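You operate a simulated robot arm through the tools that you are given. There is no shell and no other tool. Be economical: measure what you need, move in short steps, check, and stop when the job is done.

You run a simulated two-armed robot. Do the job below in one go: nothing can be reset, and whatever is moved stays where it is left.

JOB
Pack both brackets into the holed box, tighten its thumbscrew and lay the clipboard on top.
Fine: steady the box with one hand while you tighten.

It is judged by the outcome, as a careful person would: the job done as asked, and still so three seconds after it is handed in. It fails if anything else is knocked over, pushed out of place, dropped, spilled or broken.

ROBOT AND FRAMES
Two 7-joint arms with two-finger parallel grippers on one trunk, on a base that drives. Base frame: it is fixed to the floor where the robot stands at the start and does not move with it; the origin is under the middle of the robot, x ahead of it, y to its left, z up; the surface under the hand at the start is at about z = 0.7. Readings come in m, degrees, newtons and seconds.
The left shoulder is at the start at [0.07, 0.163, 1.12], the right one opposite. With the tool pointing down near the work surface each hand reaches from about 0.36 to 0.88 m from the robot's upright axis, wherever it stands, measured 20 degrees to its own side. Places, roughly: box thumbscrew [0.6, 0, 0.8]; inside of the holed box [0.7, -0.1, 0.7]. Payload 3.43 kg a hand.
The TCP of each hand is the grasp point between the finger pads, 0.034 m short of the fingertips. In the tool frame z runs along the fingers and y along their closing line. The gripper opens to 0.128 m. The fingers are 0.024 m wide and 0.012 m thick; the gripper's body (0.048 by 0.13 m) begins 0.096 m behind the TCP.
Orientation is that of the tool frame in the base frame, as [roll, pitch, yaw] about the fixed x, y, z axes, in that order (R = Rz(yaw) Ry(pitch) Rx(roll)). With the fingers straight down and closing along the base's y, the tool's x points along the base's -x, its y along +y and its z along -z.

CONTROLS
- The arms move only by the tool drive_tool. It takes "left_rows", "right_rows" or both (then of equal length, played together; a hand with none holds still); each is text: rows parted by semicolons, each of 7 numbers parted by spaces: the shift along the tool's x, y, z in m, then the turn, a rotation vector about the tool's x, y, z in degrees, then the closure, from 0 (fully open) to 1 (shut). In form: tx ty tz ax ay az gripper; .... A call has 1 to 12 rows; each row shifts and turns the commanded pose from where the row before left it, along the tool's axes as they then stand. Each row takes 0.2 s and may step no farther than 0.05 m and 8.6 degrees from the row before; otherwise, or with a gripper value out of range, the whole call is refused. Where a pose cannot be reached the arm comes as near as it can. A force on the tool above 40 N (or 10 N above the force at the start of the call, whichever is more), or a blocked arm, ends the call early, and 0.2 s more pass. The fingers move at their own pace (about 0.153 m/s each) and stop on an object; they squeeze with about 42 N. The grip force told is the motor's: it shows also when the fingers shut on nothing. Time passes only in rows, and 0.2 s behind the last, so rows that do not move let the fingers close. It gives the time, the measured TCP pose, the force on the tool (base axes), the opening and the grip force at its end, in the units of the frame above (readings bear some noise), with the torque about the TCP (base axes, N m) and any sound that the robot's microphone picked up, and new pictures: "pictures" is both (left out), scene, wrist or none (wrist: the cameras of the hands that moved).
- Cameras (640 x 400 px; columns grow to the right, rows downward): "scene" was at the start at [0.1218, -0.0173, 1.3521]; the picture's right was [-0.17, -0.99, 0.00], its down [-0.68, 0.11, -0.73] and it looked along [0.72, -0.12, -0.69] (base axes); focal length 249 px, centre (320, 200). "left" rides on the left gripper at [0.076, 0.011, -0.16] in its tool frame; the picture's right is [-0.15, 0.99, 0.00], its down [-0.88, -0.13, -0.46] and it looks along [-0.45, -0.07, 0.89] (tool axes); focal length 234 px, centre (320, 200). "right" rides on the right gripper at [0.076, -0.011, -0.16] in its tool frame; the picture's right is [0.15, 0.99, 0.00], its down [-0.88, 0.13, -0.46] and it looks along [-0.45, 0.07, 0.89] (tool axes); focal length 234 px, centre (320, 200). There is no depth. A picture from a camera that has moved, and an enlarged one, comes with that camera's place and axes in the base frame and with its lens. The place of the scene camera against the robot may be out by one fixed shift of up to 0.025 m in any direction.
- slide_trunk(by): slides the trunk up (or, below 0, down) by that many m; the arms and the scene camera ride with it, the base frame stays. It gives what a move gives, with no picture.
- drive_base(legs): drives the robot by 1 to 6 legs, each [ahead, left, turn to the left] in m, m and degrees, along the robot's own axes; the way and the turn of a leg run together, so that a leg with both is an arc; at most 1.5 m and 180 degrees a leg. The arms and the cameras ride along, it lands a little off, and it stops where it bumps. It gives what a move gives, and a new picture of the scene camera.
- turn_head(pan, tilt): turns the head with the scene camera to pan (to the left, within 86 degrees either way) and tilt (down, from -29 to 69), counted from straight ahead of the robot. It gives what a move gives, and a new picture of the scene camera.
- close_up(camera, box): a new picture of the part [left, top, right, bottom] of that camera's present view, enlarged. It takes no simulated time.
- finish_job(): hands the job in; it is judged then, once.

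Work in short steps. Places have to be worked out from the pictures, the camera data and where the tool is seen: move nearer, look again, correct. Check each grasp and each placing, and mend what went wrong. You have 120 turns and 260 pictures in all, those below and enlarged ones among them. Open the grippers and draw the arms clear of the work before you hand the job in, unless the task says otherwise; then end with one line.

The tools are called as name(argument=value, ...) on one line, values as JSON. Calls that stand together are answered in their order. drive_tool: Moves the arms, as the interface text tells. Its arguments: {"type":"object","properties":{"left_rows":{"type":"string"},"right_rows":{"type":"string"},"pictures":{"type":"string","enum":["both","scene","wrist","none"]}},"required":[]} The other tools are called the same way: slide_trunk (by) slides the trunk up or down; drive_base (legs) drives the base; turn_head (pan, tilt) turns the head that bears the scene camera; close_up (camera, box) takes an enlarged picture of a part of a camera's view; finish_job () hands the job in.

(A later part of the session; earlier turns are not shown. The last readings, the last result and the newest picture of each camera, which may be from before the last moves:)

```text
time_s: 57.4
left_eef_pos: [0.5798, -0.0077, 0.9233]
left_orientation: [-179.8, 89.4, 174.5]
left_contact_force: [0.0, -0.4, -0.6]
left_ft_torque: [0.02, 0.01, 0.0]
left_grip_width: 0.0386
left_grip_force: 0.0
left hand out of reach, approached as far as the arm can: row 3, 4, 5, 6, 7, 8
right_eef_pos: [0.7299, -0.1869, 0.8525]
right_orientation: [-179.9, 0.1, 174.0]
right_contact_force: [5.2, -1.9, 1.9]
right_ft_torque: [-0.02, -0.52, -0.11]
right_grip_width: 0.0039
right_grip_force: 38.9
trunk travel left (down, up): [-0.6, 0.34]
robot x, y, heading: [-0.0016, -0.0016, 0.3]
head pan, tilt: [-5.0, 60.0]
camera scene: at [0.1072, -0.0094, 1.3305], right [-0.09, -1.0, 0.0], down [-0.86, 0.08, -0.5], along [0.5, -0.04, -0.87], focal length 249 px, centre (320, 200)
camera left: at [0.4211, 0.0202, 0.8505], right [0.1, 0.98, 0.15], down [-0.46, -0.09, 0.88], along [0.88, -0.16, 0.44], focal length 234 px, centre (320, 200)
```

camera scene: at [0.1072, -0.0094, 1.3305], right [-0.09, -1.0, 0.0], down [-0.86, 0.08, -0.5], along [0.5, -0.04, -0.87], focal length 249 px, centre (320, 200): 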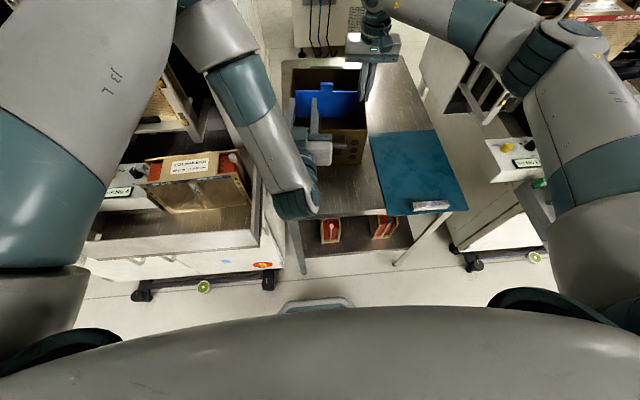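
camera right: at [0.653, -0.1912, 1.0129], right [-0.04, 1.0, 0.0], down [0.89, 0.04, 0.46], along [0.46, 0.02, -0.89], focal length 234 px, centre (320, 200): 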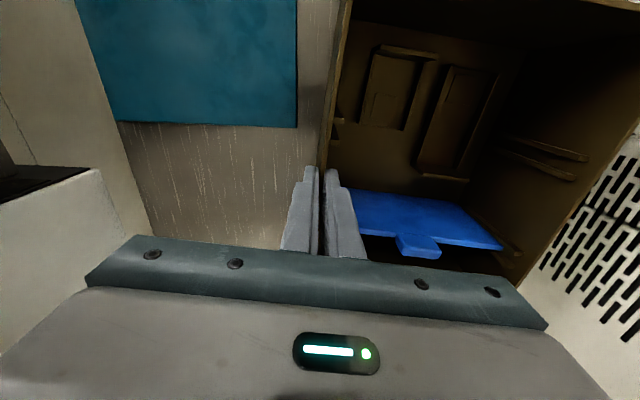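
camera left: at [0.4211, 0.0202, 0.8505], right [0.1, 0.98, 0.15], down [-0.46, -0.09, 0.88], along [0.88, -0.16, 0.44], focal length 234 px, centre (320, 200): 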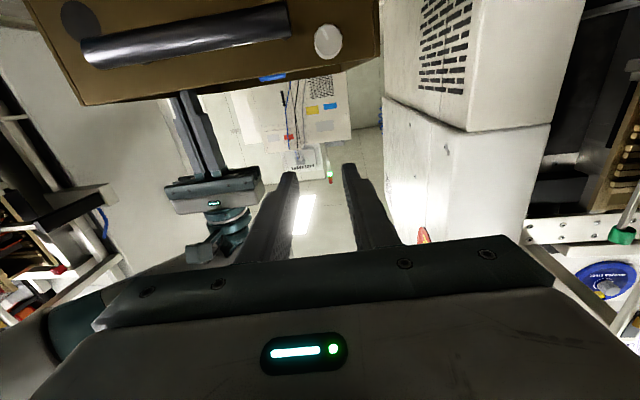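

Now pointing forward (pitch 89°). I'll back off from the box and start rolling so the fingers close vertically, checking reach.

drive_tool(left_rows="0 0 -0.03 0 0 0 0.7;0 0 -0.03 0 0 0 0.7;0 0 0 0 0 -8.5 0.7;0 0 0 0 0 -8.5 0.7;0 0 0 0 0 -8.5 0.7;0 0 0 0 0 -8.5 0.7;0 0 0 0 0 -8.5 0.7;0 0 0 0 0 0 0.7", pictures="scene")

```text
time_s: 59.2
left_eef_pos: [0.5384, -0.0289, 0.9501]
left_orientation: [-90.3, 47.3, -96.2]
left_contact_force: [-0.7, -0.4, -0.2]
left_ft_torque: [0.0, -0.04, 0.03]
left_grip_width: 0.0383
left_grip_force: 0.1
left hand out of reach, approached as far as the arm can: row 1, 2
right_eef_pos: [0.729, -0.1874, 0.8517]
right_orientation: [-180.0, 0.0, 173.9]
right_contact_force: [-4.4, -2.8, 1.3]
right_ft_torque: [0.14, 1.29, 0.08]
right_grip_width: 0.0039
right_grip_force: 37.8
trunk travel left (down, up): [-0.6, 0.34]
robot x, y, heading: [0.0017, 0.0013, -0.3]
head pan, tilt: [-5.0, 60.0]
camera scene: at [0.1063, -0.0097, 1.3305], right [-0.09, -1.0, 0.0], down [-0.86, 0.08, -0.5], along [0.5, -0.04, -0.87], focal length 249 px, centre (320, 200)
```

scene: 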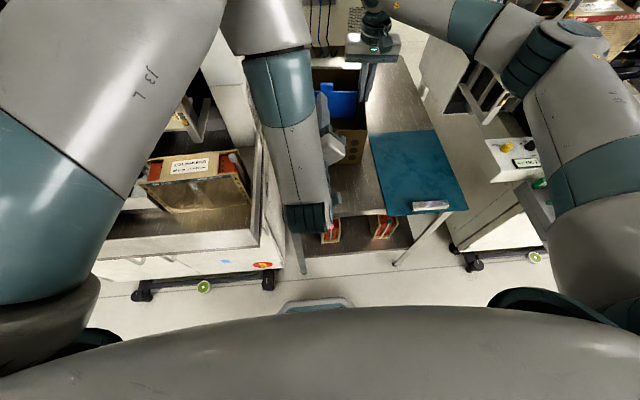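

The arm is too cramped at this distance. I'll release the box with the right hand, raise it, then drive the base back about 0.17 m.

drive_tool(right_rows="0 0 0 0 0 0 0.8;0 0 0 0 0 0 0.8;0 0 -0.03 0 0 0 0.8;0 0 -0.045 0 0 0 0.8;0 0 -0.045 0 0 0 0.8;0 0 0 0 0 0 0.8", pictures="scene")

drive_base(legs=[[-0.17, 0, 0]])

```text
time_s: 60.6
left_eef_pos: [0.5413, -0.0284, 0.9495]
left_orientation: [-90.4, 47.5, -96.4]
left_contact_force: [0.0, 0.4, -0.6]
left_ft_torque: [0.0, -0.02, -0.02]
left_grip_width: 0.0386
left_grip_force: 0.0
right_eef_pos: [0.7279, -0.1884, 0.9724]
right_orientation: [-179.9, -0.1, 174.0]
right_contact_force: [0.5, 0.0, 0.7]
right_ft_torque: [0.01, 0.01, -0.01]
right_grip_width: 0.0257
right_grip_force: 0.0
trunk travel left (down, up): [-0.6, 0.34]
robot x, y, heading: [0.0021, -0.0003, -0.2]
head pan, tilt: [-5.0, 60.0]
camera scene: at [0.1074, -0.0099, 1.3304], right [-0.09, -1.0, 0.0], down [-0.86, 0.08, -0.5], along [0.5, -0.04, -0.87], focal length 249 px, centre (320, 200)
```

scene: 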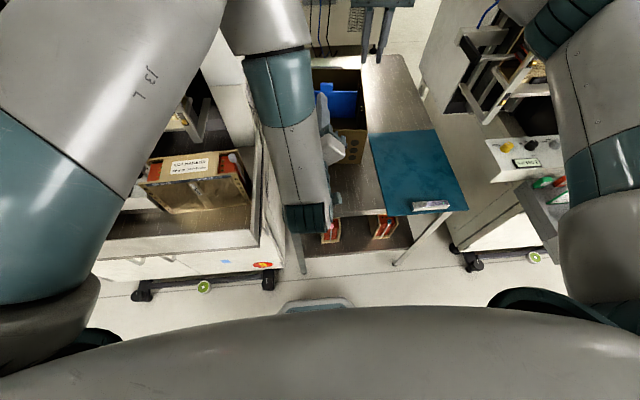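

```text
time_s: 62.1
left_eef_pos: [0.3702, -0.029, 0.9491]
left_orientation: [-90.3, 47.6, -96.3]
left_contact_force: [-0.8, 0.0, 0.2]
left_ft_torque: [-0.03, 0.0, -0.01]
left_grip_width: 0.0381
left_grip_force: 0.0
right_eef_pos: [0.5566, -0.1877, 0.971]
right_orientation: [-179.9, 0.0, 174.0]
right_contact_force: [0.3, -0.9, -0.3]
right_ft_torque: [-0.01, -0.03, 0.0]
right_grip_width: 0.0256
right_grip_force: 0.1
trunk travel left (down, up): [-0.6, 0.34]
robot x, y, heading: [-0.1714, -0.0013, 0.2]
head pan, tilt: [-5.0, 60.0]
camera scene: at [-0.0645, -0.0097, 1.3305], right [-0.09, -1.0, 0.0], down [-0.86, 0.08, -0.5], along [0.5, -0.04, -0.87], focal length 249 px, centre (320, 200)
```

scene: 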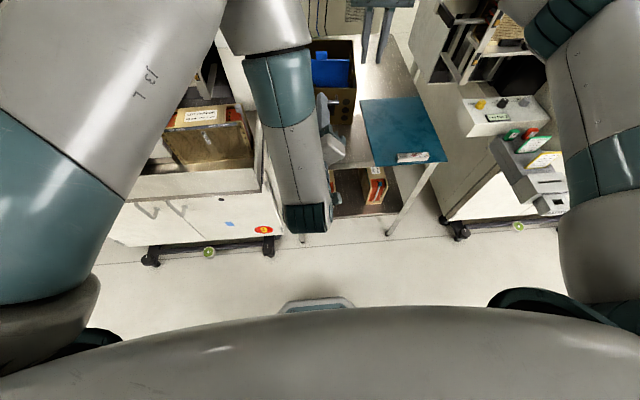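

Room gained. I'll extend the left hand a little and finish the roll to a vertical closing line.

drive_tool(left_rows="-0.007 0.0175 0.038 0 0 0 0.7;-0.007 0.0175 0.038 0 0 0 0.7;-0.007 0.0175 0.038 0 0 0 0.7;0 0 0 0 0 -8 0.7;0 0 0 0 0 -8 0.7;0 0 0 0 0 -8 0.7;0 0 0 0 0 -8 0.7;0 0 0 0 0 -8 0.7;0 0 0 0 0 -8 0.7;0 0 0 0 0 0 0.7", pictures="both")

```text
time_s: 64.3
left_eef_pos: [0.4724, -0.019, 0.9519]
left_orientation: [-90.4, -0.5, -95.6]
left_contact_force: [1.0, -0.5, 0.8]
left_ft_torque: [0.01, -0.01, 0.04]
left_grip_width: 0.0384
left_grip_force: 0.0
left hand out of reach, approached as far as the arm can: row 2, 3, 4
right_eef_pos: [0.5565, -0.1879, 0.9705]
right_orientation: [-179.9, -0.1, 174.0]
right_contact_force: [-0.2, -0.3, -0.4]
right_ft_torque: [-0.01, -0.01, -0.01]
right_grip_width: 0.0255
right_grip_force: 0.1
trunk travel left (down, up): [-0.6, 0.34]
robot x, y, heading: [-0.1774, -0.0015, -0.1]
head pan, tilt: [-5.0, 60.0]
camera scene: at [-0.064, -0.0096, 1.3305], right [-0.09, -1.0, 0.0], down [-0.86, 0.08, -0.5], along [0.5, -0.04, -0.87], focal length 249 px, centre (320, 200)
camera left: at [0.3059, -0.08, 0.9418], right [0.01, 0.14, -0.99], down [-0.37, 0.92, 0.12], along [0.93, 0.36, 0.06], focal length 234 px, centre (320, 200)
```

scene: 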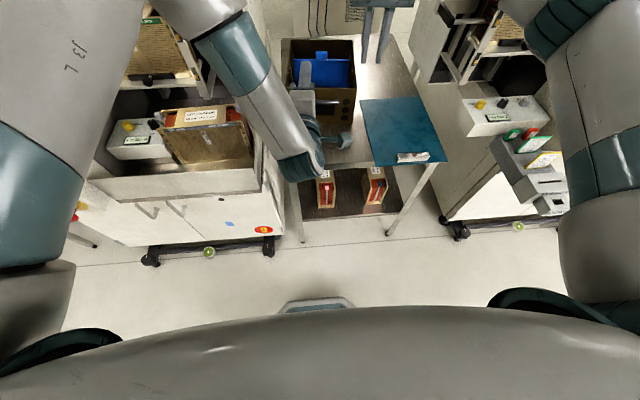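
left: 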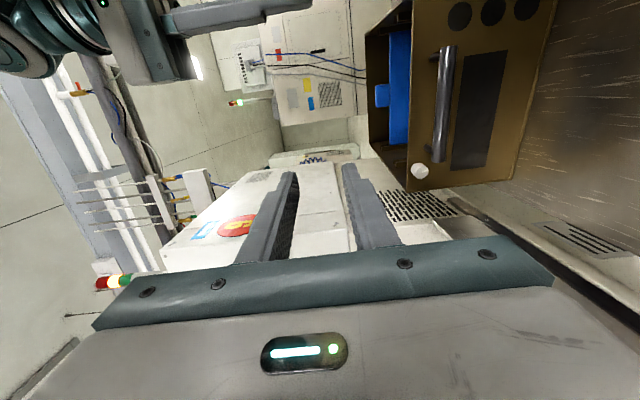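

The left hand is now correctly oriented and sees the thumbscrew. Next I'll re-clamp the box's right wall with the right hand, nearer the front (x≈0.63).

drive_tool(right_rows="-0.036 0.009 0 0 0 0 0.6;-0.036 0.009 0 0 0 0 0.6;0 0 0.04 0 0 0 0.6;0 0 0.04 0 0 0 0.6;0 0 0.035 0 0 0 0.6;0 0 0 0 0 0 0.6", pictures="wrist")

close_up(camera="right", box=[240, 120, 400, 260])

```text
time_s: 65.7
left_eef_pos: [0.472, -0.0206, 0.9503]
left_orientation: [-90.4, -0.6, -95.7]
left_contact_force: [-0.4, 0.9, 0.0]
left_ft_torque: [0.02, -0.01, 0.03]
left_grip_width: 0.0385
left_grip_force: 0.0
right_eef_pos: [0.63, -0.1815, 0.8553]
right_orientation: [-180.0, 0.1, 174.0]
right_contact_force: [0.0, 0.3, -0.3]
right_ft_torque: [-0.02, -0.03, 0.02]
right_grip_width: 0.0514
right_grip_force: 0.0
trunk travel left (down, up): [-0.6, 0.34]
robot x, y, heading: [-0.172, 0.0016, 0.1]
head pan, tilt: [-5.0, 60.0]
camera right: at [0.5531, -0.1858, 1.0157], right [-0.04, 1.0, 0.0], down [0.89, 0.04, 0.46], along [0.46, 0.02, -0.89], focal length 234 px, centre (320, 200)
```

right: 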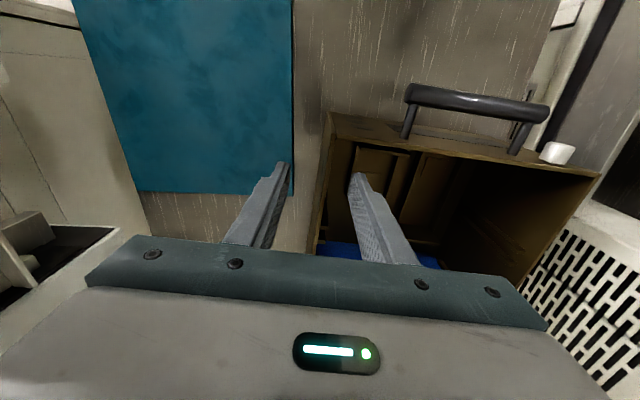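

```text
2.86 times, centred on (320, 190) of right
camera zoom: at [0.5531, -0.1858, 1.0157], right [-0.04, 1.0, 0.0], down [0.89, 0.04, 0.46], along [0.46, 0.02, -0.89], focal length 669 px, centre (320, 229)
```

zoom: 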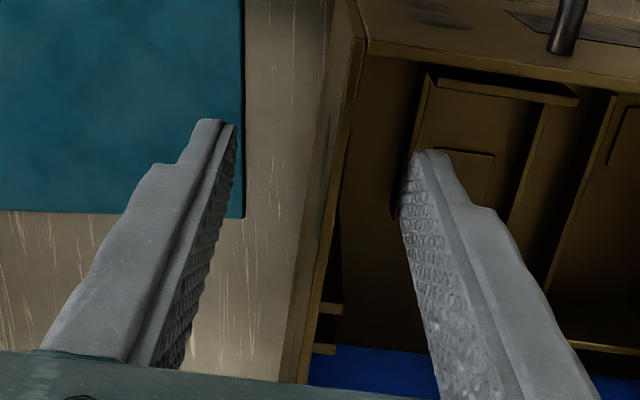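

The wall is ~5 mm to the left of the mid-gap here. I'll correct and close.

drive_tool(right_rows="0 0.005 0 0 0 0 0.6;0 0 0 0 0 0 0.8;0 0 0 0 0 0 0.9;0 0 0 0 0 0 1;0 0 0 0 0 0 1", pictures="wrist")

close_up(camera="left", box=[360, 30, 560, 200])

```text
time_s: 66.9
left_eef_pos: [0.4725, -0.0216, 0.9493]
left_orientation: [-90.4, -0.4, -95.7]
left_contact_force: [-0.7, -0.1, 1.0]
left_ft_torque: [0.0, 0.01, -0.01]
left_grip_width: 0.0384
left_grip_force: 0.0
right_eef_pos: [0.6299, -0.1755, 0.8561]
right_orientation: [-179.9, 0.0, 174.0]
right_contact_force: [-0.6, -3.4, 0.5]
right_ft_torque: [0.05, 0.67, 0.01]
right_grip_width: 0.0035
right_grip_force: 38.3
trunk travel left (down, up): [-0.6, 0.34]
robot x, y, heading: [-0.1685, -0.0034, -0.2]
head pan, tilt: [-5.0, 60.0]
camera right: at [0.5534, -0.1809, 1.016], right [-0.04, 1.0, 0.0], down [0.89, 0.04, 0.46], along [0.46, 0.02, -0.89], focal length 234 px, centre (320, 200)
```

right: 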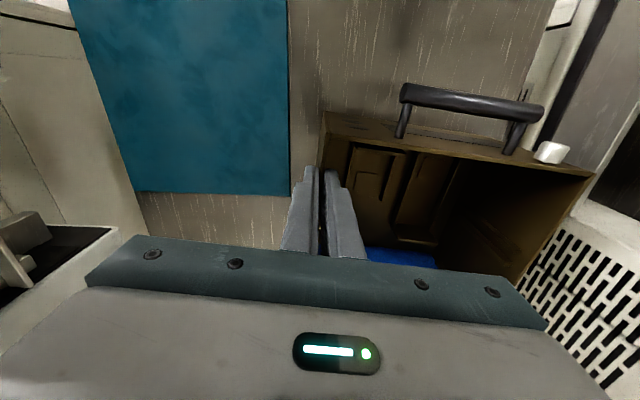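

```text
2.35 times, centred on (460, 115) of left
camera zoom: at [0.3059, -0.0803, 0.9416], right [0.01, 0.14, -0.99], down [-0.37, 0.92, 0.13], along [0.93, 0.36, 0.06], focal length 551 px, centre (-9, 400)
```

zoom: 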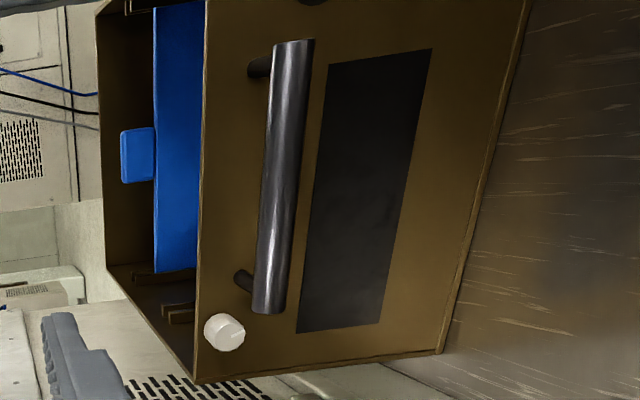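

The box is held and the knob with its index line is clearly visible. I'll bring the left hand in line with the knob, tips about 3 cm short of the handle bar.

drive_tool(left_rows="-0.0084 0.029 0.006 0 0 0 0.7;-0.0084 0.029 0.006 0 0 0 0.7;-0.0084 0.029 0.006 0 0 0 0.7;-0.0084 0.029 0.006 0 0 0 0.7;0 0 0 0 0 0 0.7", pictures="both")

close_up(camera="left", box=[240, 60, 440, 240])

```text
time_s: 68.1
left_eef_pos: [0.4667, -0.0609, 0.8888]
left_orientation: [-90.7, -0.5, -95.4]
left_contact_force: [-0.1, -0.8, 0.6]
left_ft_torque: [0.0, 0.01, 0.0]
left_grip_width: 0.0384
left_grip_force: 0.2
left hand out of reach, approached as far as the arm can: row 1, 2, 3, 4
right_eef_pos: [0.6296, -0.1756, 0.8557]
right_orientation: [-179.9, 0.0, 174.0]
right_contact_force: [-0.6, -4.7, 1.7]
right_ft_torque: [-0.05, 0.4, -0.06]
right_grip_width: 0.0039
right_grip_force: 38.2
trunk travel left (down, up): [-0.6, 0.34]
robot x, y, heading: [-0.1719, -0.0002, 0.2]
head pan, tilt: [-5.0, 60.0]
camera scene: at [-0.0641, -0.0101, 1.3305], right [-0.09, -1.0, 0.0], down [-0.86, 0.08, -0.5], along [0.5, -0.04, -0.87], focal length 249 px, centre (320, 200)
camera left: at [0.3005, -0.1217, 0.8802], right [0.0, 0.14, -0.99], down [-0.37, 0.92, 0.13], along [0.93, 0.37, 0.05], focal length 234 px, centre (320, 200)
```

scene: 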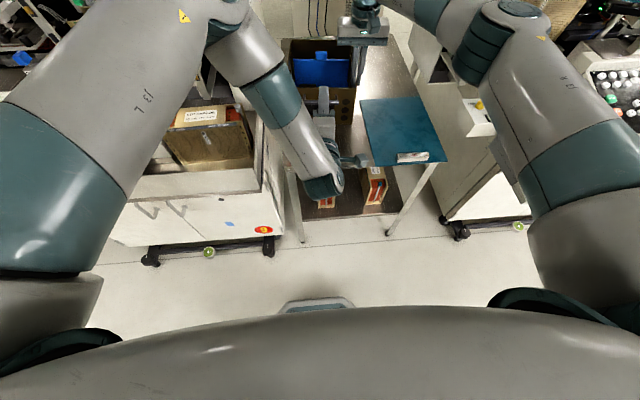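
left: 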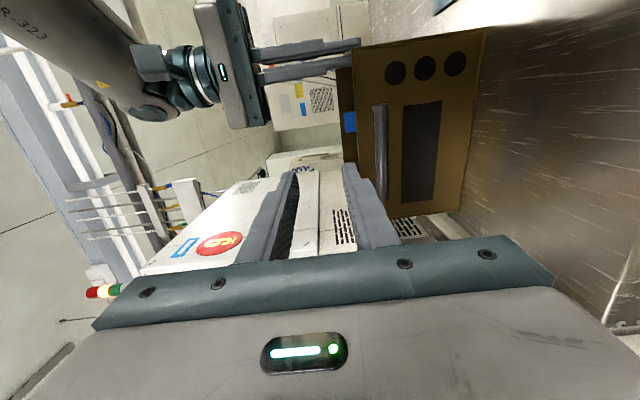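

```text
2.22 times, centred on (340, 150) of left
camera zoom: at [0.3005, -0.1217, 0.8802], right [0.0, 0.14, -0.99], down [-0.37, 0.92, 0.13], along [0.93, 0.37, 0.05], focal length 520 px, centre (276, 311)
```

zoom: 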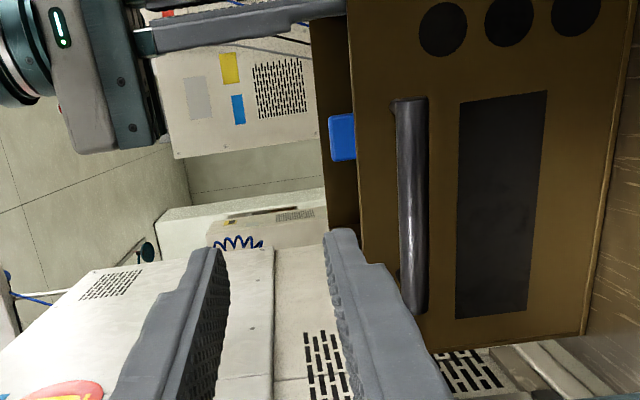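

The left arm is in an awkward, near-limit posture because the shoulder is too high for a horizontal tool. I'll open the right clamp and raise both hands by ~0.2 m. Then I'll slide the trunk down by the same amount, so the hands end near these heights with a lower shoulder.

drive_tool(left_rows="0 0 0 0 0 0 0.7;-0.005 -0.03 -0.005 0 0 0 0.7;-0.005 -0.03 -0.005 0 0 0 0.7;-0.005 -0.03 -0.005 0 0 0 0.7;-0.005 -0.03 -0.005 0 0 0 0.7;-0.005 -0.03 -0.005 0 0 0 0.7;0 0 0 0 0 0 0.7", right_rows="0 0 0 0 0 0 0.7;0 0 0 0 0 0 0.7;0 0 -0.045 0 0 0 0.7;0 0 -0.045 0 0 0 0.7;0 0 -0.045 0 0 0 0.7;0 0 -0.045 0 0 0 0.7;0 0 -0.04 0 0 0 0.7", pictures="none")

```text
time_s: 69.7
left_eef_pos: [0.4414, -0.0343, 1.0408]
left_orientation: [-90.3, -0.4, -96.1]
left_contact_force: [0.0, -0.2, 0.2]
left_ft_torque: [0.0, 0.0, -0.04]
left_grip_width: 0.0384
left_grip_force: 0.1
right_eef_pos: [0.6262, -0.1693, 1.0768]
right_orientation: [-179.9, 0.0, 173.9]
right_contact_force: [0.1, 0.8, -0.5]
right_ft_torque: [0.04, 0.0, 0.01]
right_grip_width: 0.0385
right_grip_force: 0.0
trunk travel left (down, up): [-0.6, 0.34]
robot x, y, heading: [-0.1722, -0.0007, 0.2]
head pan, tilt: [-5.0, 60.0]
```

Higher relative to the shoulder works fine, which confirms it. Sliding the trunk down 0.2 m.

slide_trunk(by=-0.2)

drive_tool(left_rows="0 0 0 0 0 0 0.7", right_rows="0 0 0 0 0 0 0.7", pictures="both")

```text
time_s: 71.8
left_eef_pos: [0.4435, -0.0343, 0.8417]
left_orientation: [-90.3, -0.5, -96.1]
left_contact_force: [0.4, -0.9, 0.0]
left_ft_torque: [0.01, 0.0, 0.02]
left_grip_width: 0.0386
left_grip_force: 0.1
right_eef_pos: [0.6266, -0.1687, 0.8774]
right_orientation: [-179.9, 0.0, 173.9]
right_contact_force: [-0.2, 0.1, 0.3]
right_ft_torque: [-0.02, 0.01, -0.04]
right_grip_width: 0.0385
right_grip_force: 0.1
trunk travel left (down, up): [-0.4, 0.54]
robot x, y, heading: [-0.1715, 0.0, -0.5]
head pan, tilt: [-5.0, 60.0]
```

```text
time_s: 72.2
left_eef_pos: [0.4424, -0.0346, 0.8418]
left_orientation: [-90.3, -0.5, -96.1]
left_contact_force: [-0.2, 0.1, 0.4]
left_ft_torque: [-0.02, -0.03, -0.01]
left_grip_width: 0.0384
left_grip_force: 0.2
right_eef_pos: [0.6275, -0.1691, 0.8771]
right_orientation: [-179.8, 0.0, 174.0]
right_contact_force: [0.4, 0.1, 0.3]
right_ft_torque: [-0.01, 0.01, -0.01]
right_grip_width: 0.0383
right_grip_force: 0.1
trunk travel left (down, up): [-0.4, 0.54]
robot x, y, heading: [-0.1706, -0.0004, -0.2]
head pan, tilt: [-5.0, 60.0]
camera scene: at [-0.0641, -0.0095, 1.1305], right [-0.09, -1.0, 0.0], down [-0.86, 0.08, -0.5], along [0.5, -0.04, -0.87], focal length 249 px, centre (320, 200)
camera right: at [0.5511, -0.174, 1.0369], right [-0.04, 1.0, 0.0], down [0.89, 0.04, 0.46], along [0.46, 0.02, -0.89], focal length 234 px, centre (320, 200)
camera left: at [0.2751, -0.0934, 0.8315], right [0.01, 0.14, -0.99], down [-0.36, 0.92, 0.12], along [0.93, 0.35, 0.06], focal length 234 px, centre (320, 200)
```

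scene: 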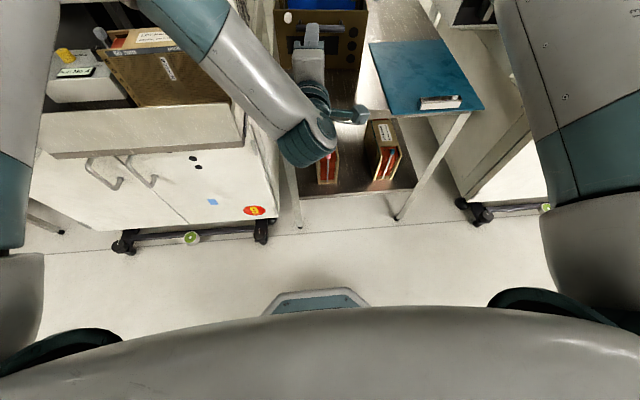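
right: 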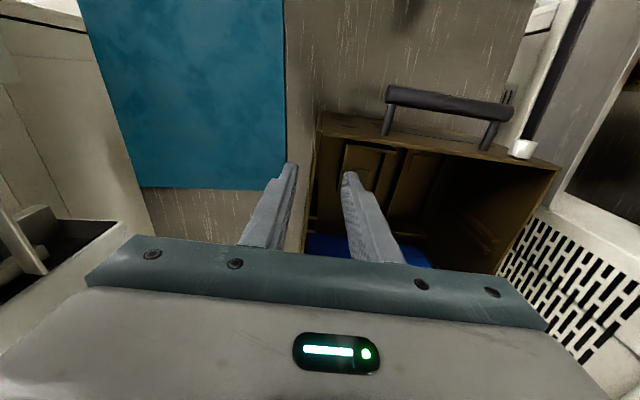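
left: 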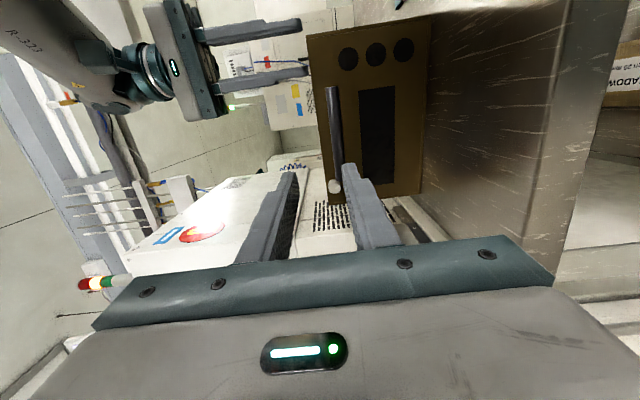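

The right fingers still straddle the wall; I'll shift 6 mm, lower slightly and clamp. At the same time I'll align the left hand with the knob axis (knob ≈ (0.585, 0.008, 0.832)).

drive_tool(left_rows="-0.019 0.0033 0.0174 0 0 0 0.7;-0.019 0.0033 0.0174 0 0 0 0.7;-0.019 0.0033 0.0174 0 0 0 0.7;0 0 0 0 0 0 0.7;0 0 0 0 0 0 0.7;0 0 0 0 0 0 0.7;0 0 0 0 0 0 0.7", right_rows="0 -0.007 0 0 0 0 0.7;0 0 0.015 0 0 0 0.7;0 0 0.008 0 0 0 0.7;0 0 0 0 0 0 0.85;0 0 0 0 0 0 0.9;0 0 0 0 0 0 1;0 0 0 0 0 0 1", pictures="wrist")

close_up(camera="left", box=[240, 90, 400, 230])

```text
time_s: 73.8
left_eef_pos: [0.5008, 0.015, 0.831]
left_orientation: [-90.4, -0.5, -95.7]
left_contact_force: [0.4, 0.4, -0.6]
left_ft_torque: [0.04, 0.0, -0.02]
left_grip_width: 0.0385
left_grip_force: 0.1
right_eef_pos: [0.6275, -0.1761, 0.8531]
right_orientation: [-179.9, 0.0, 173.9]
right_contact_force: [-1.9, 1.5, -0.7]
right_ft_torque: [0.05, -0.62, 0.15]
right_grip_width: 0.0039
right_grip_force: 38.0
trunk travel left (down, up): [-0.4, 0.54]
robot x, y, heading: [-0.1692, 0.0017, -0.1]
head pan, tilt: [-5.0, 60.0]
camera right: at [0.55, -0.1814, 1.0133], right [-0.04, 1.0, 0.0], down [0.89, 0.04, 0.46], along [0.46, 0.02, -0.89], focal length 234 px, centre (320, 200)
camera left: at [0.3329, -0.0443, 0.8228], right [0.01, 0.14, -0.99], down [-0.37, 0.92, 0.13], along [0.93, 0.36, 0.06], focal length 234 px, centre (320, 200)
```

right: 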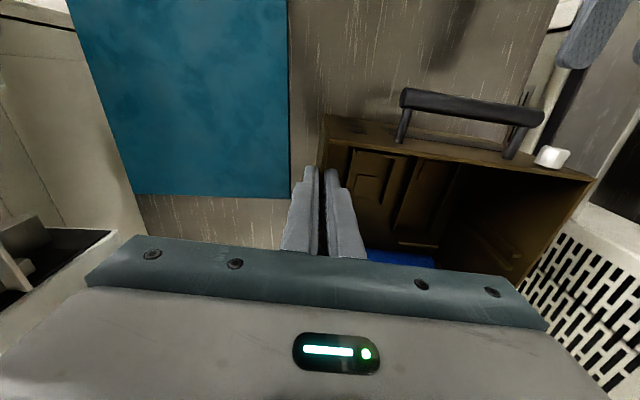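
left: 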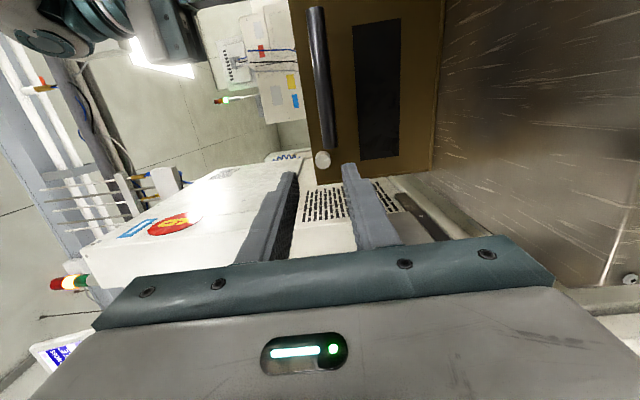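

```text
2.86 times, centred on (320, 160) of left
camera zoom: at [0.3329, -0.0443, 0.8228], right [0.01, 0.14, -0.99], down [-0.37, 0.92, 0.13], along [0.93, 0.36, 0.06], focal length 669 px, centre (320, 314)
```

zoom: 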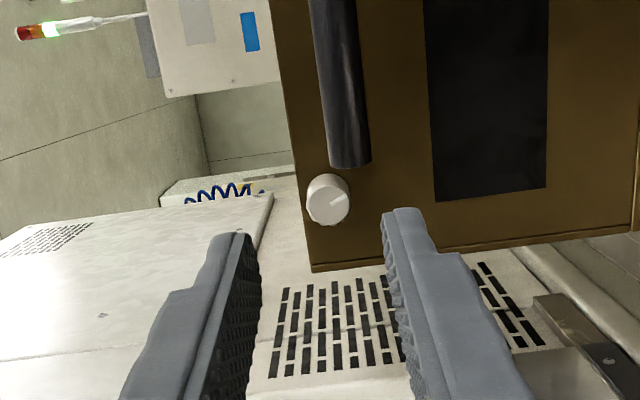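

The hand is in line with the knob and now has full reach. I'll advance 5 cm along the axis and check.

drive_tool(left_rows="0 0 0.02 0 0 0 0.7;0 0 0.02 0 0 0 0.7;0 0 0.01 0 0 0 0.7;0 0 0 0 0 0 0.7", pictures="wrist")

close_up(camera="left", box=[240, 90, 400, 230])

close_up(camera="right", box=[380, 40, 640, 220])

```text
time_s: 74.8
left_eef_pos: [0.5458, -0.0002, 0.8345]
left_orientation: [-90.6, -0.5, -95.6]
left_contact_force: [-11.5, 7.0, -6.4]
left_ft_torque: [0.2, 0.44, 0.07]
left_grip_width: 0.0417
left_grip_force: 3.6
left hand out of reach, approached as far as the arm can: row 1, 2
right_eef_pos: [0.6276, -0.1781, 0.8538]
right_orientation: [-179.8, 0.1, 173.9]
right_contact_force: [12.4, -5.6, 1.0]
right_ft_torque: [-0.23, -1.08, -1.03]
right_grip_width: 0.0054
right_grip_force: 39.9
trunk travel left (down, up): [-0.4, 0.54]
robot x, y, heading: [-0.1687, -0.0054, 0.1]
head pan, tilt: [-5.0, 60.0]
camera left: at [0.3779, -0.0608, 0.8266], right [0.0, 0.14, -0.99], down [-0.37, 0.92, 0.13], along [0.93, 0.36, 0.05], focal length 234 px, centre (320, 200)
```

left: 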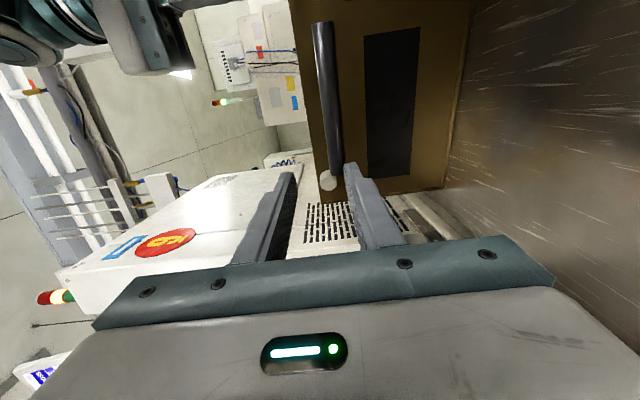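

```text
2.86 times, centred on (320, 160) of left
camera zoom: at [0.3779, -0.0608, 0.8266], right [0.0, 0.14, -0.99], down [-0.37, 0.92, 0.13], along [0.93, 0.36, 0.05], focal length 669 px, centre (320, 314)
```

zoom: 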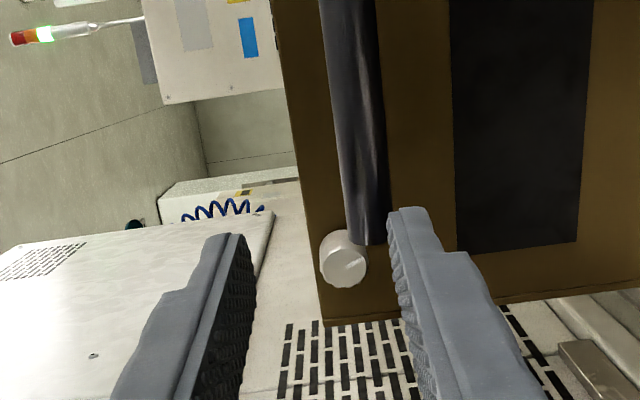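

```text
2.22 times, centred on (510, 130) of right
camera zoom: at [0.5507, -0.1824, 1.0132], right [-0.04, 1.0, 0.0], down [0.89, 0.04, 0.46], along [0.46, 0.02, -0.89], focal length 520 px, centre (-102, 356)
```

zoom: 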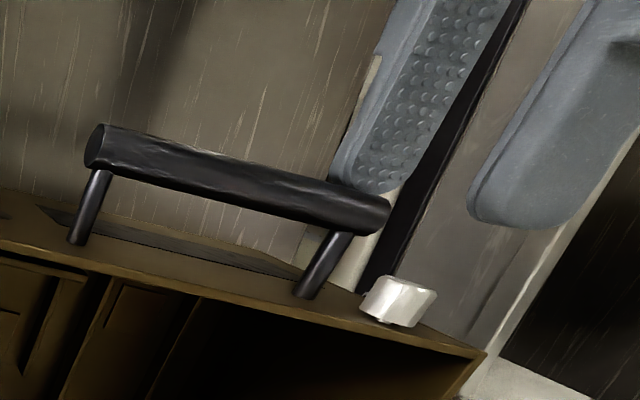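

The lower finger touched the handle bar end because the arm drifted right. I'll back off immediately and re-centre.

drive_tool(left_rows="0 0 -0.02 0 0 0 0.7;0 0 -0.015 0 0 0 0.7;-0.007 0 0 0 0 0 0.7;-0.007 0 0 0 0 0 0.7;0 0 0 0 0 0 0.7", pictures="scene")

close_up(camera="left", box=[240, 90, 400, 230])

```text
time_s: 76.0
left_eef_pos: [0.5096, 0.0143, 0.8369]
left_orientation: [-90.4, -0.5, -95.7]
left_contact_force: [-0.4, -0.5, 0.5]
left_ft_torque: [0.01, -0.01, 0.02]
left_grip_width: 0.0385
left_grip_force: 0.2
left hand out of reach, approached as far as the arm can: row 4
right_eef_pos: [0.6272, -0.1775, 0.8527]
right_orientation: [-179.9, 0.0, 174.0]
right_contact_force: [-0.8, -0.9, 0.8]
right_ft_torque: [0.13, 0.63, -0.9]
right_grip_width: 0.0057
right_grip_force: 39.6
trunk travel left (down, up): [-0.4, 0.54]
robot x, y, heading: [-0.1685, 0.0008, -0.1]
head pan, tilt: [-5.0, 60.0]
camera scene: at [-0.0641, -0.0096, 1.1305], right [-0.09, -1.0, 0.0], down [-0.86, 0.08, -0.5], along [0.5, -0.04, -0.87], focal length 249 px, centre (320, 200)
```

scene: 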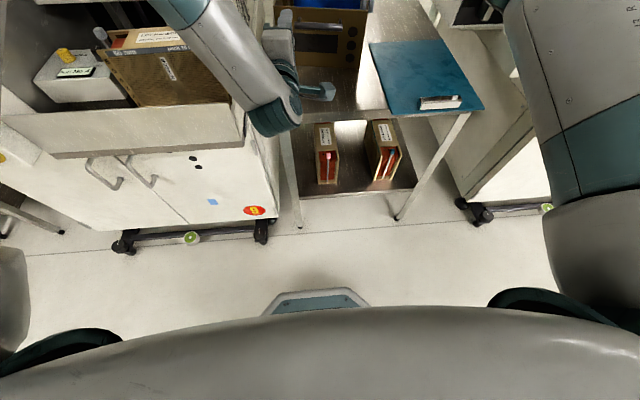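

```text
2.86 times, centred on (320, 160) of left
camera zoom: at [0.3423, -0.046, 0.8284], right [0.01, 0.14, -0.99], down [-0.37, 0.92, 0.13], along [0.93, 0.36, 0.06], focal length 669 px, centre (320, 314)
```

zoom: 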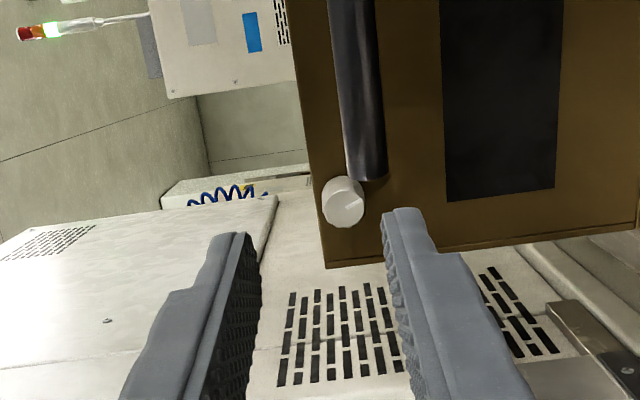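

The limit is in height again: lower z is hard to reach. I'll unclamp, raise both hands 0.1 m and slide the trunk down another 0.1 m.

drive_tool(left_rows="0 0 -0.01 0 0 0 0.7;0 0 -0.01 0 0 0 0.7;0 -0.03 0 0 0 0 0.7;0 -0.03 0 0 0 0 0.7;0 -0.035 0 0 0 0 0.7;0 0 0 0 0 0 0.7", right_rows="0 0 0 0 0 0 0.7;0 0 0 0 0 0 0.7;0 0 -0.035 0 0 0 0.7;0 0 -0.04 0 0 0 0.7;0 0 -0.045 0 0 0 0.7;0 0 0 0 0 0 0.7", pictures="none")

slide_trunk(by=-0.1)

drive_tool(left_rows="0 0 0 0 0 0 0.7", right_rows="0 0 0 0 0 0 0.7", pictures="wrist")

close_up(camera="right", box=[240, 100, 400, 240])

```text
time_s: 77.4
left_eef_pos: [0.491, 0.0161, 0.9319]
left_orientation: [-90.3, -0.5, -96.0]
left_contact_force: [0.0, -0.3, 0.6]
left_ft_torque: [0.0, 0.0, 0.02]
left_grip_width: 0.0385
left_grip_force: 0.1
right_eef_pos: [0.6073, -0.1695, 0.9709]
right_orientation: [-179.9, -0.1, 174.0]
right_contact_force: [-0.3, -0.7, -0.4]
right_ft_torque: [-0.01, 0.02, -0.03]
right_grip_width: 0.0383
right_grip_force: 0.1
right hand out of reach, approached as far as the arm can: row 4, 5
trunk travel left (down, up): [-0.4, 0.54]
robot x, y, heading: [-0.1753, -0.0011, 0.1]
head pan, tilt: [-5.0, 60.0]
```

```text
time_s: 78.8
left_eef_pos: [0.4895, 0.0166, 0.8329]
left_orientation: [-90.2, -0.5, -96.1]
left_contact_force: [0.3, -0.6, -0.5]
left_ft_torque: [0.0, 0.01, 0.0]
left_grip_width: 0.0384
left_grip_force: 0.1
right_eef_pos: [0.607, -0.1687, 0.8713]
right_orientation: [-179.8, 0.1, 174.0]
right_contact_force: [-0.5, 0.1, 0.7]
right_ft_torque: [0.0, 0.01, 0.03]
right_grip_width: 0.0386
right_grip_force: 0.1
trunk travel left (down, up): [-0.3, 0.64]
robot x, y, heading: [-0.1698, -0.0008, 0.0]
head pan, tilt: [-5.0, 60.0]
```

```text
time_s: 79.2
left_eef_pos: [0.4894, 0.0164, 0.8314]
left_orientation: [-90.2, -0.6, -96.1]
left_contact_force: [-0.2, -0.2, 0.0]
left_ft_torque: [-0.01, 0.04, -0.01]
left_grip_width: 0.0383
left_grip_force: 0.1
right_eef_pos: [0.6074, -0.1694, 0.8727]
right_orientation: [180.0, 0.0, 174.0]
right_contact_force: [0.2, -0.6, 0.4]
right_ft_torque: [0.02, -0.02, -0.01]
right_grip_width: 0.0383
right_grip_force: 0.1
trunk travel left (down, up): [-0.3, 0.64]
robot x, y, heading: [-0.1703, -0.0024, -0.4]
head pan, tilt: [-5.0, 60.0]
camera right: at [0.5306, -0.1735, 1.0317], right [-0.04, 1.0, 0.0], down [0.89, 0.04, 0.46], along [0.46, 0.02, -0.89], focal length 234 px, centre (320, 200)
camera left: at [0.3219, -0.042, 0.8227], right [0.01, 0.14, -0.99], down [-0.36, 0.92, 0.12], along [0.93, 0.35, 0.06], focal length 234 px, centre (320, 200)
```

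right: 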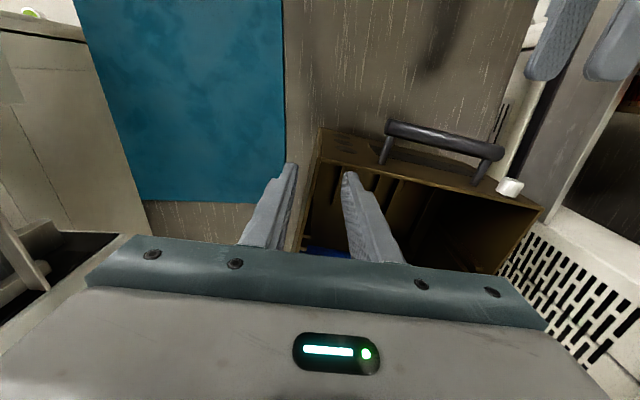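
left: 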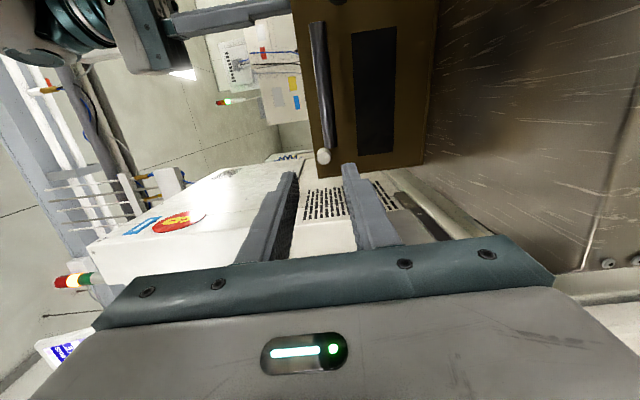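

```text
2.86 times, centred on (320, 170) of right
camera zoom: at [0.5306, -0.1735, 1.0317], right [-0.04, 1.0, 0.0], down [0.89, 0.04, 0.46], along [0.46, 0.02, -0.89], focal length 669 px, centre (320, 286)
```

zoom: 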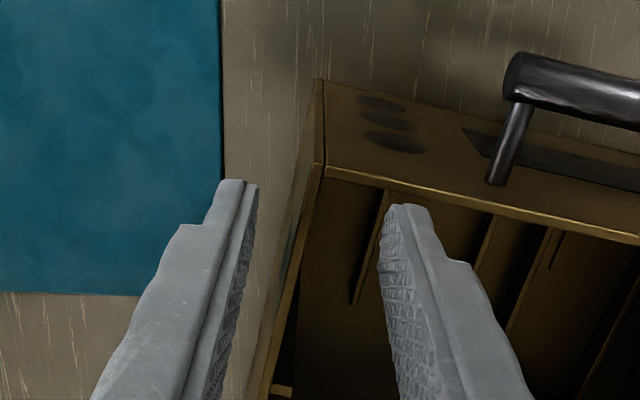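

The bump turned the box about 5° clockwise, so its yaw is now ≈ −11° and the knob is near x≈0.61; the contents are still fine. I'll re-clamp with the right hand aligned to the wall's new angle.

drive_tool(right_rows="-0.008 -0.0038 0 0 0 5 0.7;0 0 0.01 0 0 0 0.7;0 0 0.008 0 0 0 0.7;0 0 0 0 0 0 0.7", pictures="wrist")

close_up(camera="right", box=[240, 100, 400, 240])

```text
time_s: 80.2
left_eef_pos: [0.49, 0.0167, 0.8315]
left_orientation: [-90.2, -0.5, -96.1]
left_contact_force: [-1.2, 0.3, 1.3]
left_ft_torque: [0.0, 0.0, -0.01]
left_grip_width: 0.0385
left_grip_force: 0.0
right_eef_pos: [0.6124, -0.1701, 0.8536]
right_orientation: [-180.0, -0.1, 169.0]
right_contact_force: [-1.0, -0.3, 0.2]
right_ft_torque: [0.0, 0.05, 0.03]
right_grip_width: 0.0385
right_grip_force: 0.1
right hand out of reach, approached as far as the arm can: row 1, 3
trunk travel left (down, up): [-0.3, 0.64]
robot x, y, heading: [-0.1702, 0.0025, -0.3]
head pan, tilt: [-5.0, 60.0]
camera right: at [0.5366, -0.1682, 1.0136], right [0.04, 1.0, 0.0], down [0.89, -0.04, 0.45], along [0.45, -0.02, -0.89], focal length 234 px, centre (320, 200)
```

right: 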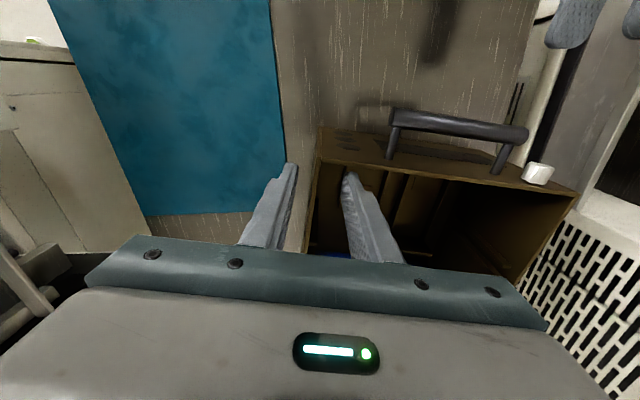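

```text
2.86 times, centred on (320, 170) of right
camera zoom: at [0.5366, -0.1682, 1.0136], right [0.04, 1.0, 0.0], down [0.89, -0.04, 0.45], along [0.45, -0.02, -0.89], focal length 669 px, centre (320, 286)
```

zoom: 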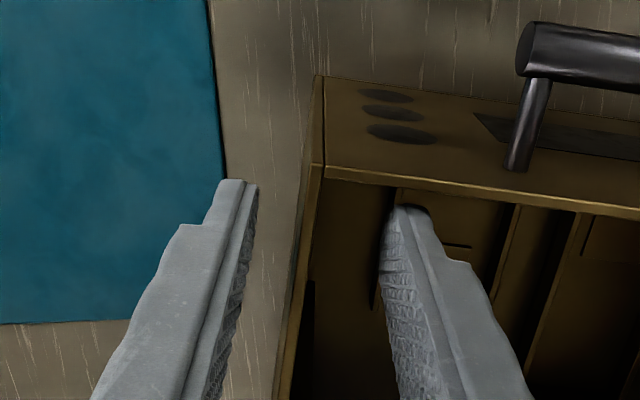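

Wall is within ~3 mm of centre. Correcting and clamping.

drive_tool(right_rows="0 -0.003 0 0 0 0 0.75;0 0 0 0 0 0 0.85;0 0 0 0 0 0 0.95;0 0 0 0 0 0 1;0 0 0 0 0 0 1", left_rows="0 0 0 0 -5 0 0.7;0 0 0 0 0 0 0.7;0 0 0 0 0 0 0.7;0 0 0 0 0 0 0.7;0 0 0 0 0 0 0.7", pictures="wrist")

close_up(camera="left", box=[240, 90, 400, 230])

close_up(camera="right", box=[440, 80, 640, 220])

```text
time_s: 81.4
left_eef_pos: [0.4881, 0.0172, 0.8324]
left_orientation: [-90.3, -0.5, -91.1]
left_contact_force: [0.1, -0.7, 0.5]
left_ft_torque: [0.01, 0.02, 0.01]
left_grip_width: 0.0386
left_grip_force: 0.0
right_eef_pos: [0.6125, -0.1747, 0.8547]
right_orientation: [-179.9, -0.1, 169.1]
right_contact_force: [1.0, -2.5, 2.4]
right_ft_torque: [0.15, 0.64, 0.53]
right_grip_width: 0.0035
right_grip_force: 38.7
trunk travel left (down, up): [-0.3, 0.64]
robot x, y, heading: [-0.1685, 0.0031, -0.0]
head pan, tilt: [-5.0, 60.0]
camera right: at [0.5368, -0.1724, 1.0142], right [0.05, 1.0, 0.0], down [0.89, -0.04, 0.45], along [0.45, -0.02, -0.89], focal length 234 px, centre (320, 200)
camera left: at [0.3273, -0.0564, 0.823], right [0.0, 0.14, -0.99], down [-0.44, 0.89, 0.12], along [0.9, 0.43, 0.06], focal length 234 px, centre (320, 200)
```

right: 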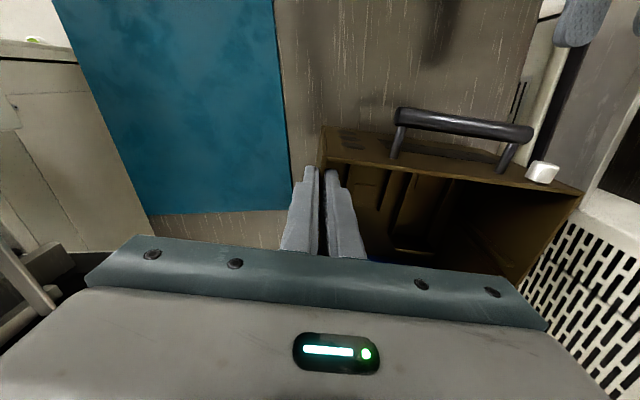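
left: 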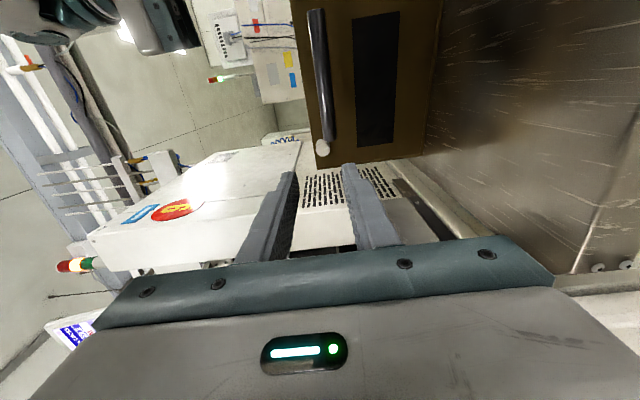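

```text
2.86 times, centred on (320, 160) of left
camera zoom: at [0.3273, -0.0564, 0.823], right [0.0, 0.14, -0.99], down [-0.44, 0.89, 0.12], along [0.9, 0.43, 0.06], focal length 669 px, centre (320, 314)
```

zoom: 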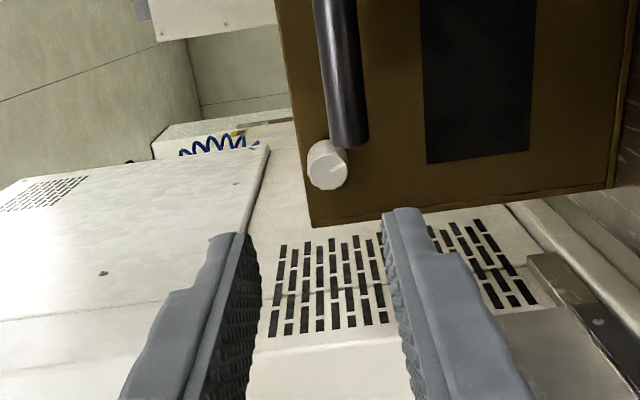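

```text
2.86 times, centred on (540, 150) of right
camera zoom: at [0.5368, -0.1724, 1.0142], right [0.05, 1.0, 0.0], down [0.89, -0.04, 0.45], along [0.45, -0.02, -0.89], focal length 669 px, centre (-309, 343)
```

zoom: 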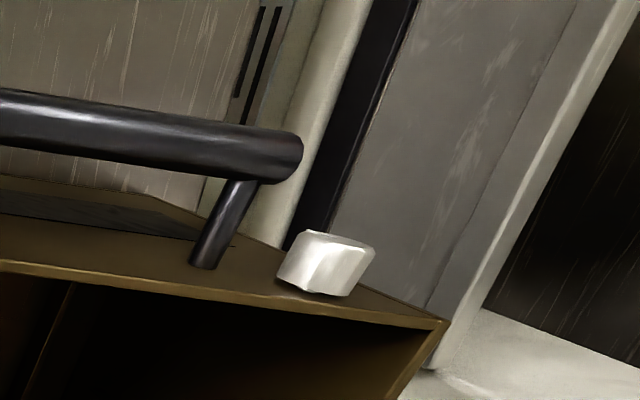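

I turned the wrong way (yaw −91°); it needs to be −100° to match the box normal. I'll correct the yaw and line up on the axis through the knob at (0.611, 0.0095, 0.8315).

drive_tool(left_rows="0 0 0 0 4.5 0 0.7;0 0 0 0 4.5 0 0.7;-0.007 0.0005 0.0165 0 0 0 0.7;-0.007 0.0005 0.0165 0 0 0 0.7;0 0 0 0 0 0 0.7", pictures="wrist")

close_up(camera="left", box=[240, 90, 400, 230])

```text
time_s: 82.6
left_eef_pos: [0.5201, 0.0177, 0.8353]
left_orientation: [-90.4, -0.4, -99.6]
left_contact_force: [1.1, 0.8, 0.3]
left_ft_torque: [0.02, -0.01, 0.01]
left_grip_width: 0.0384
left_grip_force: 0.0
left hand out of reach, approached as far as the arm can: row 4
right_eef_pos: [0.6128, -0.175, 0.8547]
right_orientation: [-179.9, -0.1, 169.0]
right_contact_force: [1.8, 0.2, 3.3]
right_ft_torque: [0.21, 0.57, -0.01]
right_grip_width: 0.0038
right_grip_force: 38.5
trunk travel left (down, up): [-0.3, 0.64]
robot x, y, heading: [-0.1698, -0.0009, 0.3]
head pan, tilt: [-5.0, 60.0]
camera left: at [0.3506, -0.0314, 0.8278], right [0.02, 0.14, -0.99], down [-0.3, 0.94, 0.13], along [0.95, 0.3, 0.06], focal length 234 px, centre (320, 200)
```

left: 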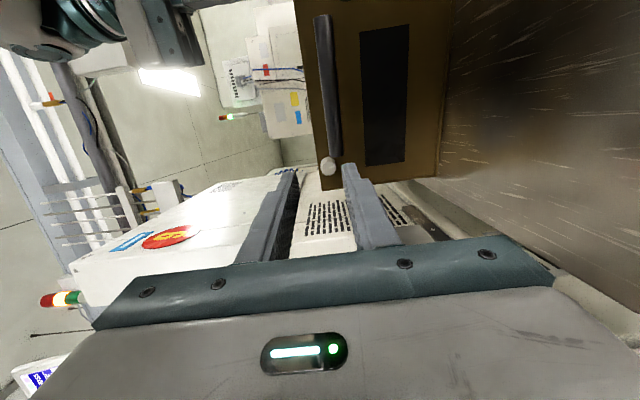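

```text
2.86 times, centred on (320, 160) of left
camera zoom: at [0.3506, -0.0314, 0.8278], right [0.02, 0.14, -0.99], down [-0.3, 0.94, 0.13], along [0.95, 0.3, 0.06], focal length 669 px, centre (320, 314)
```

zoom: 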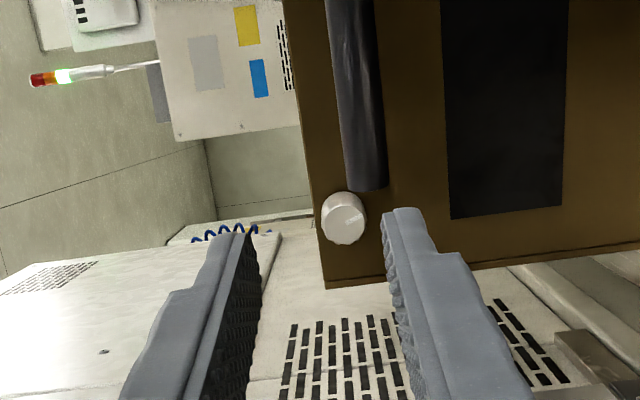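

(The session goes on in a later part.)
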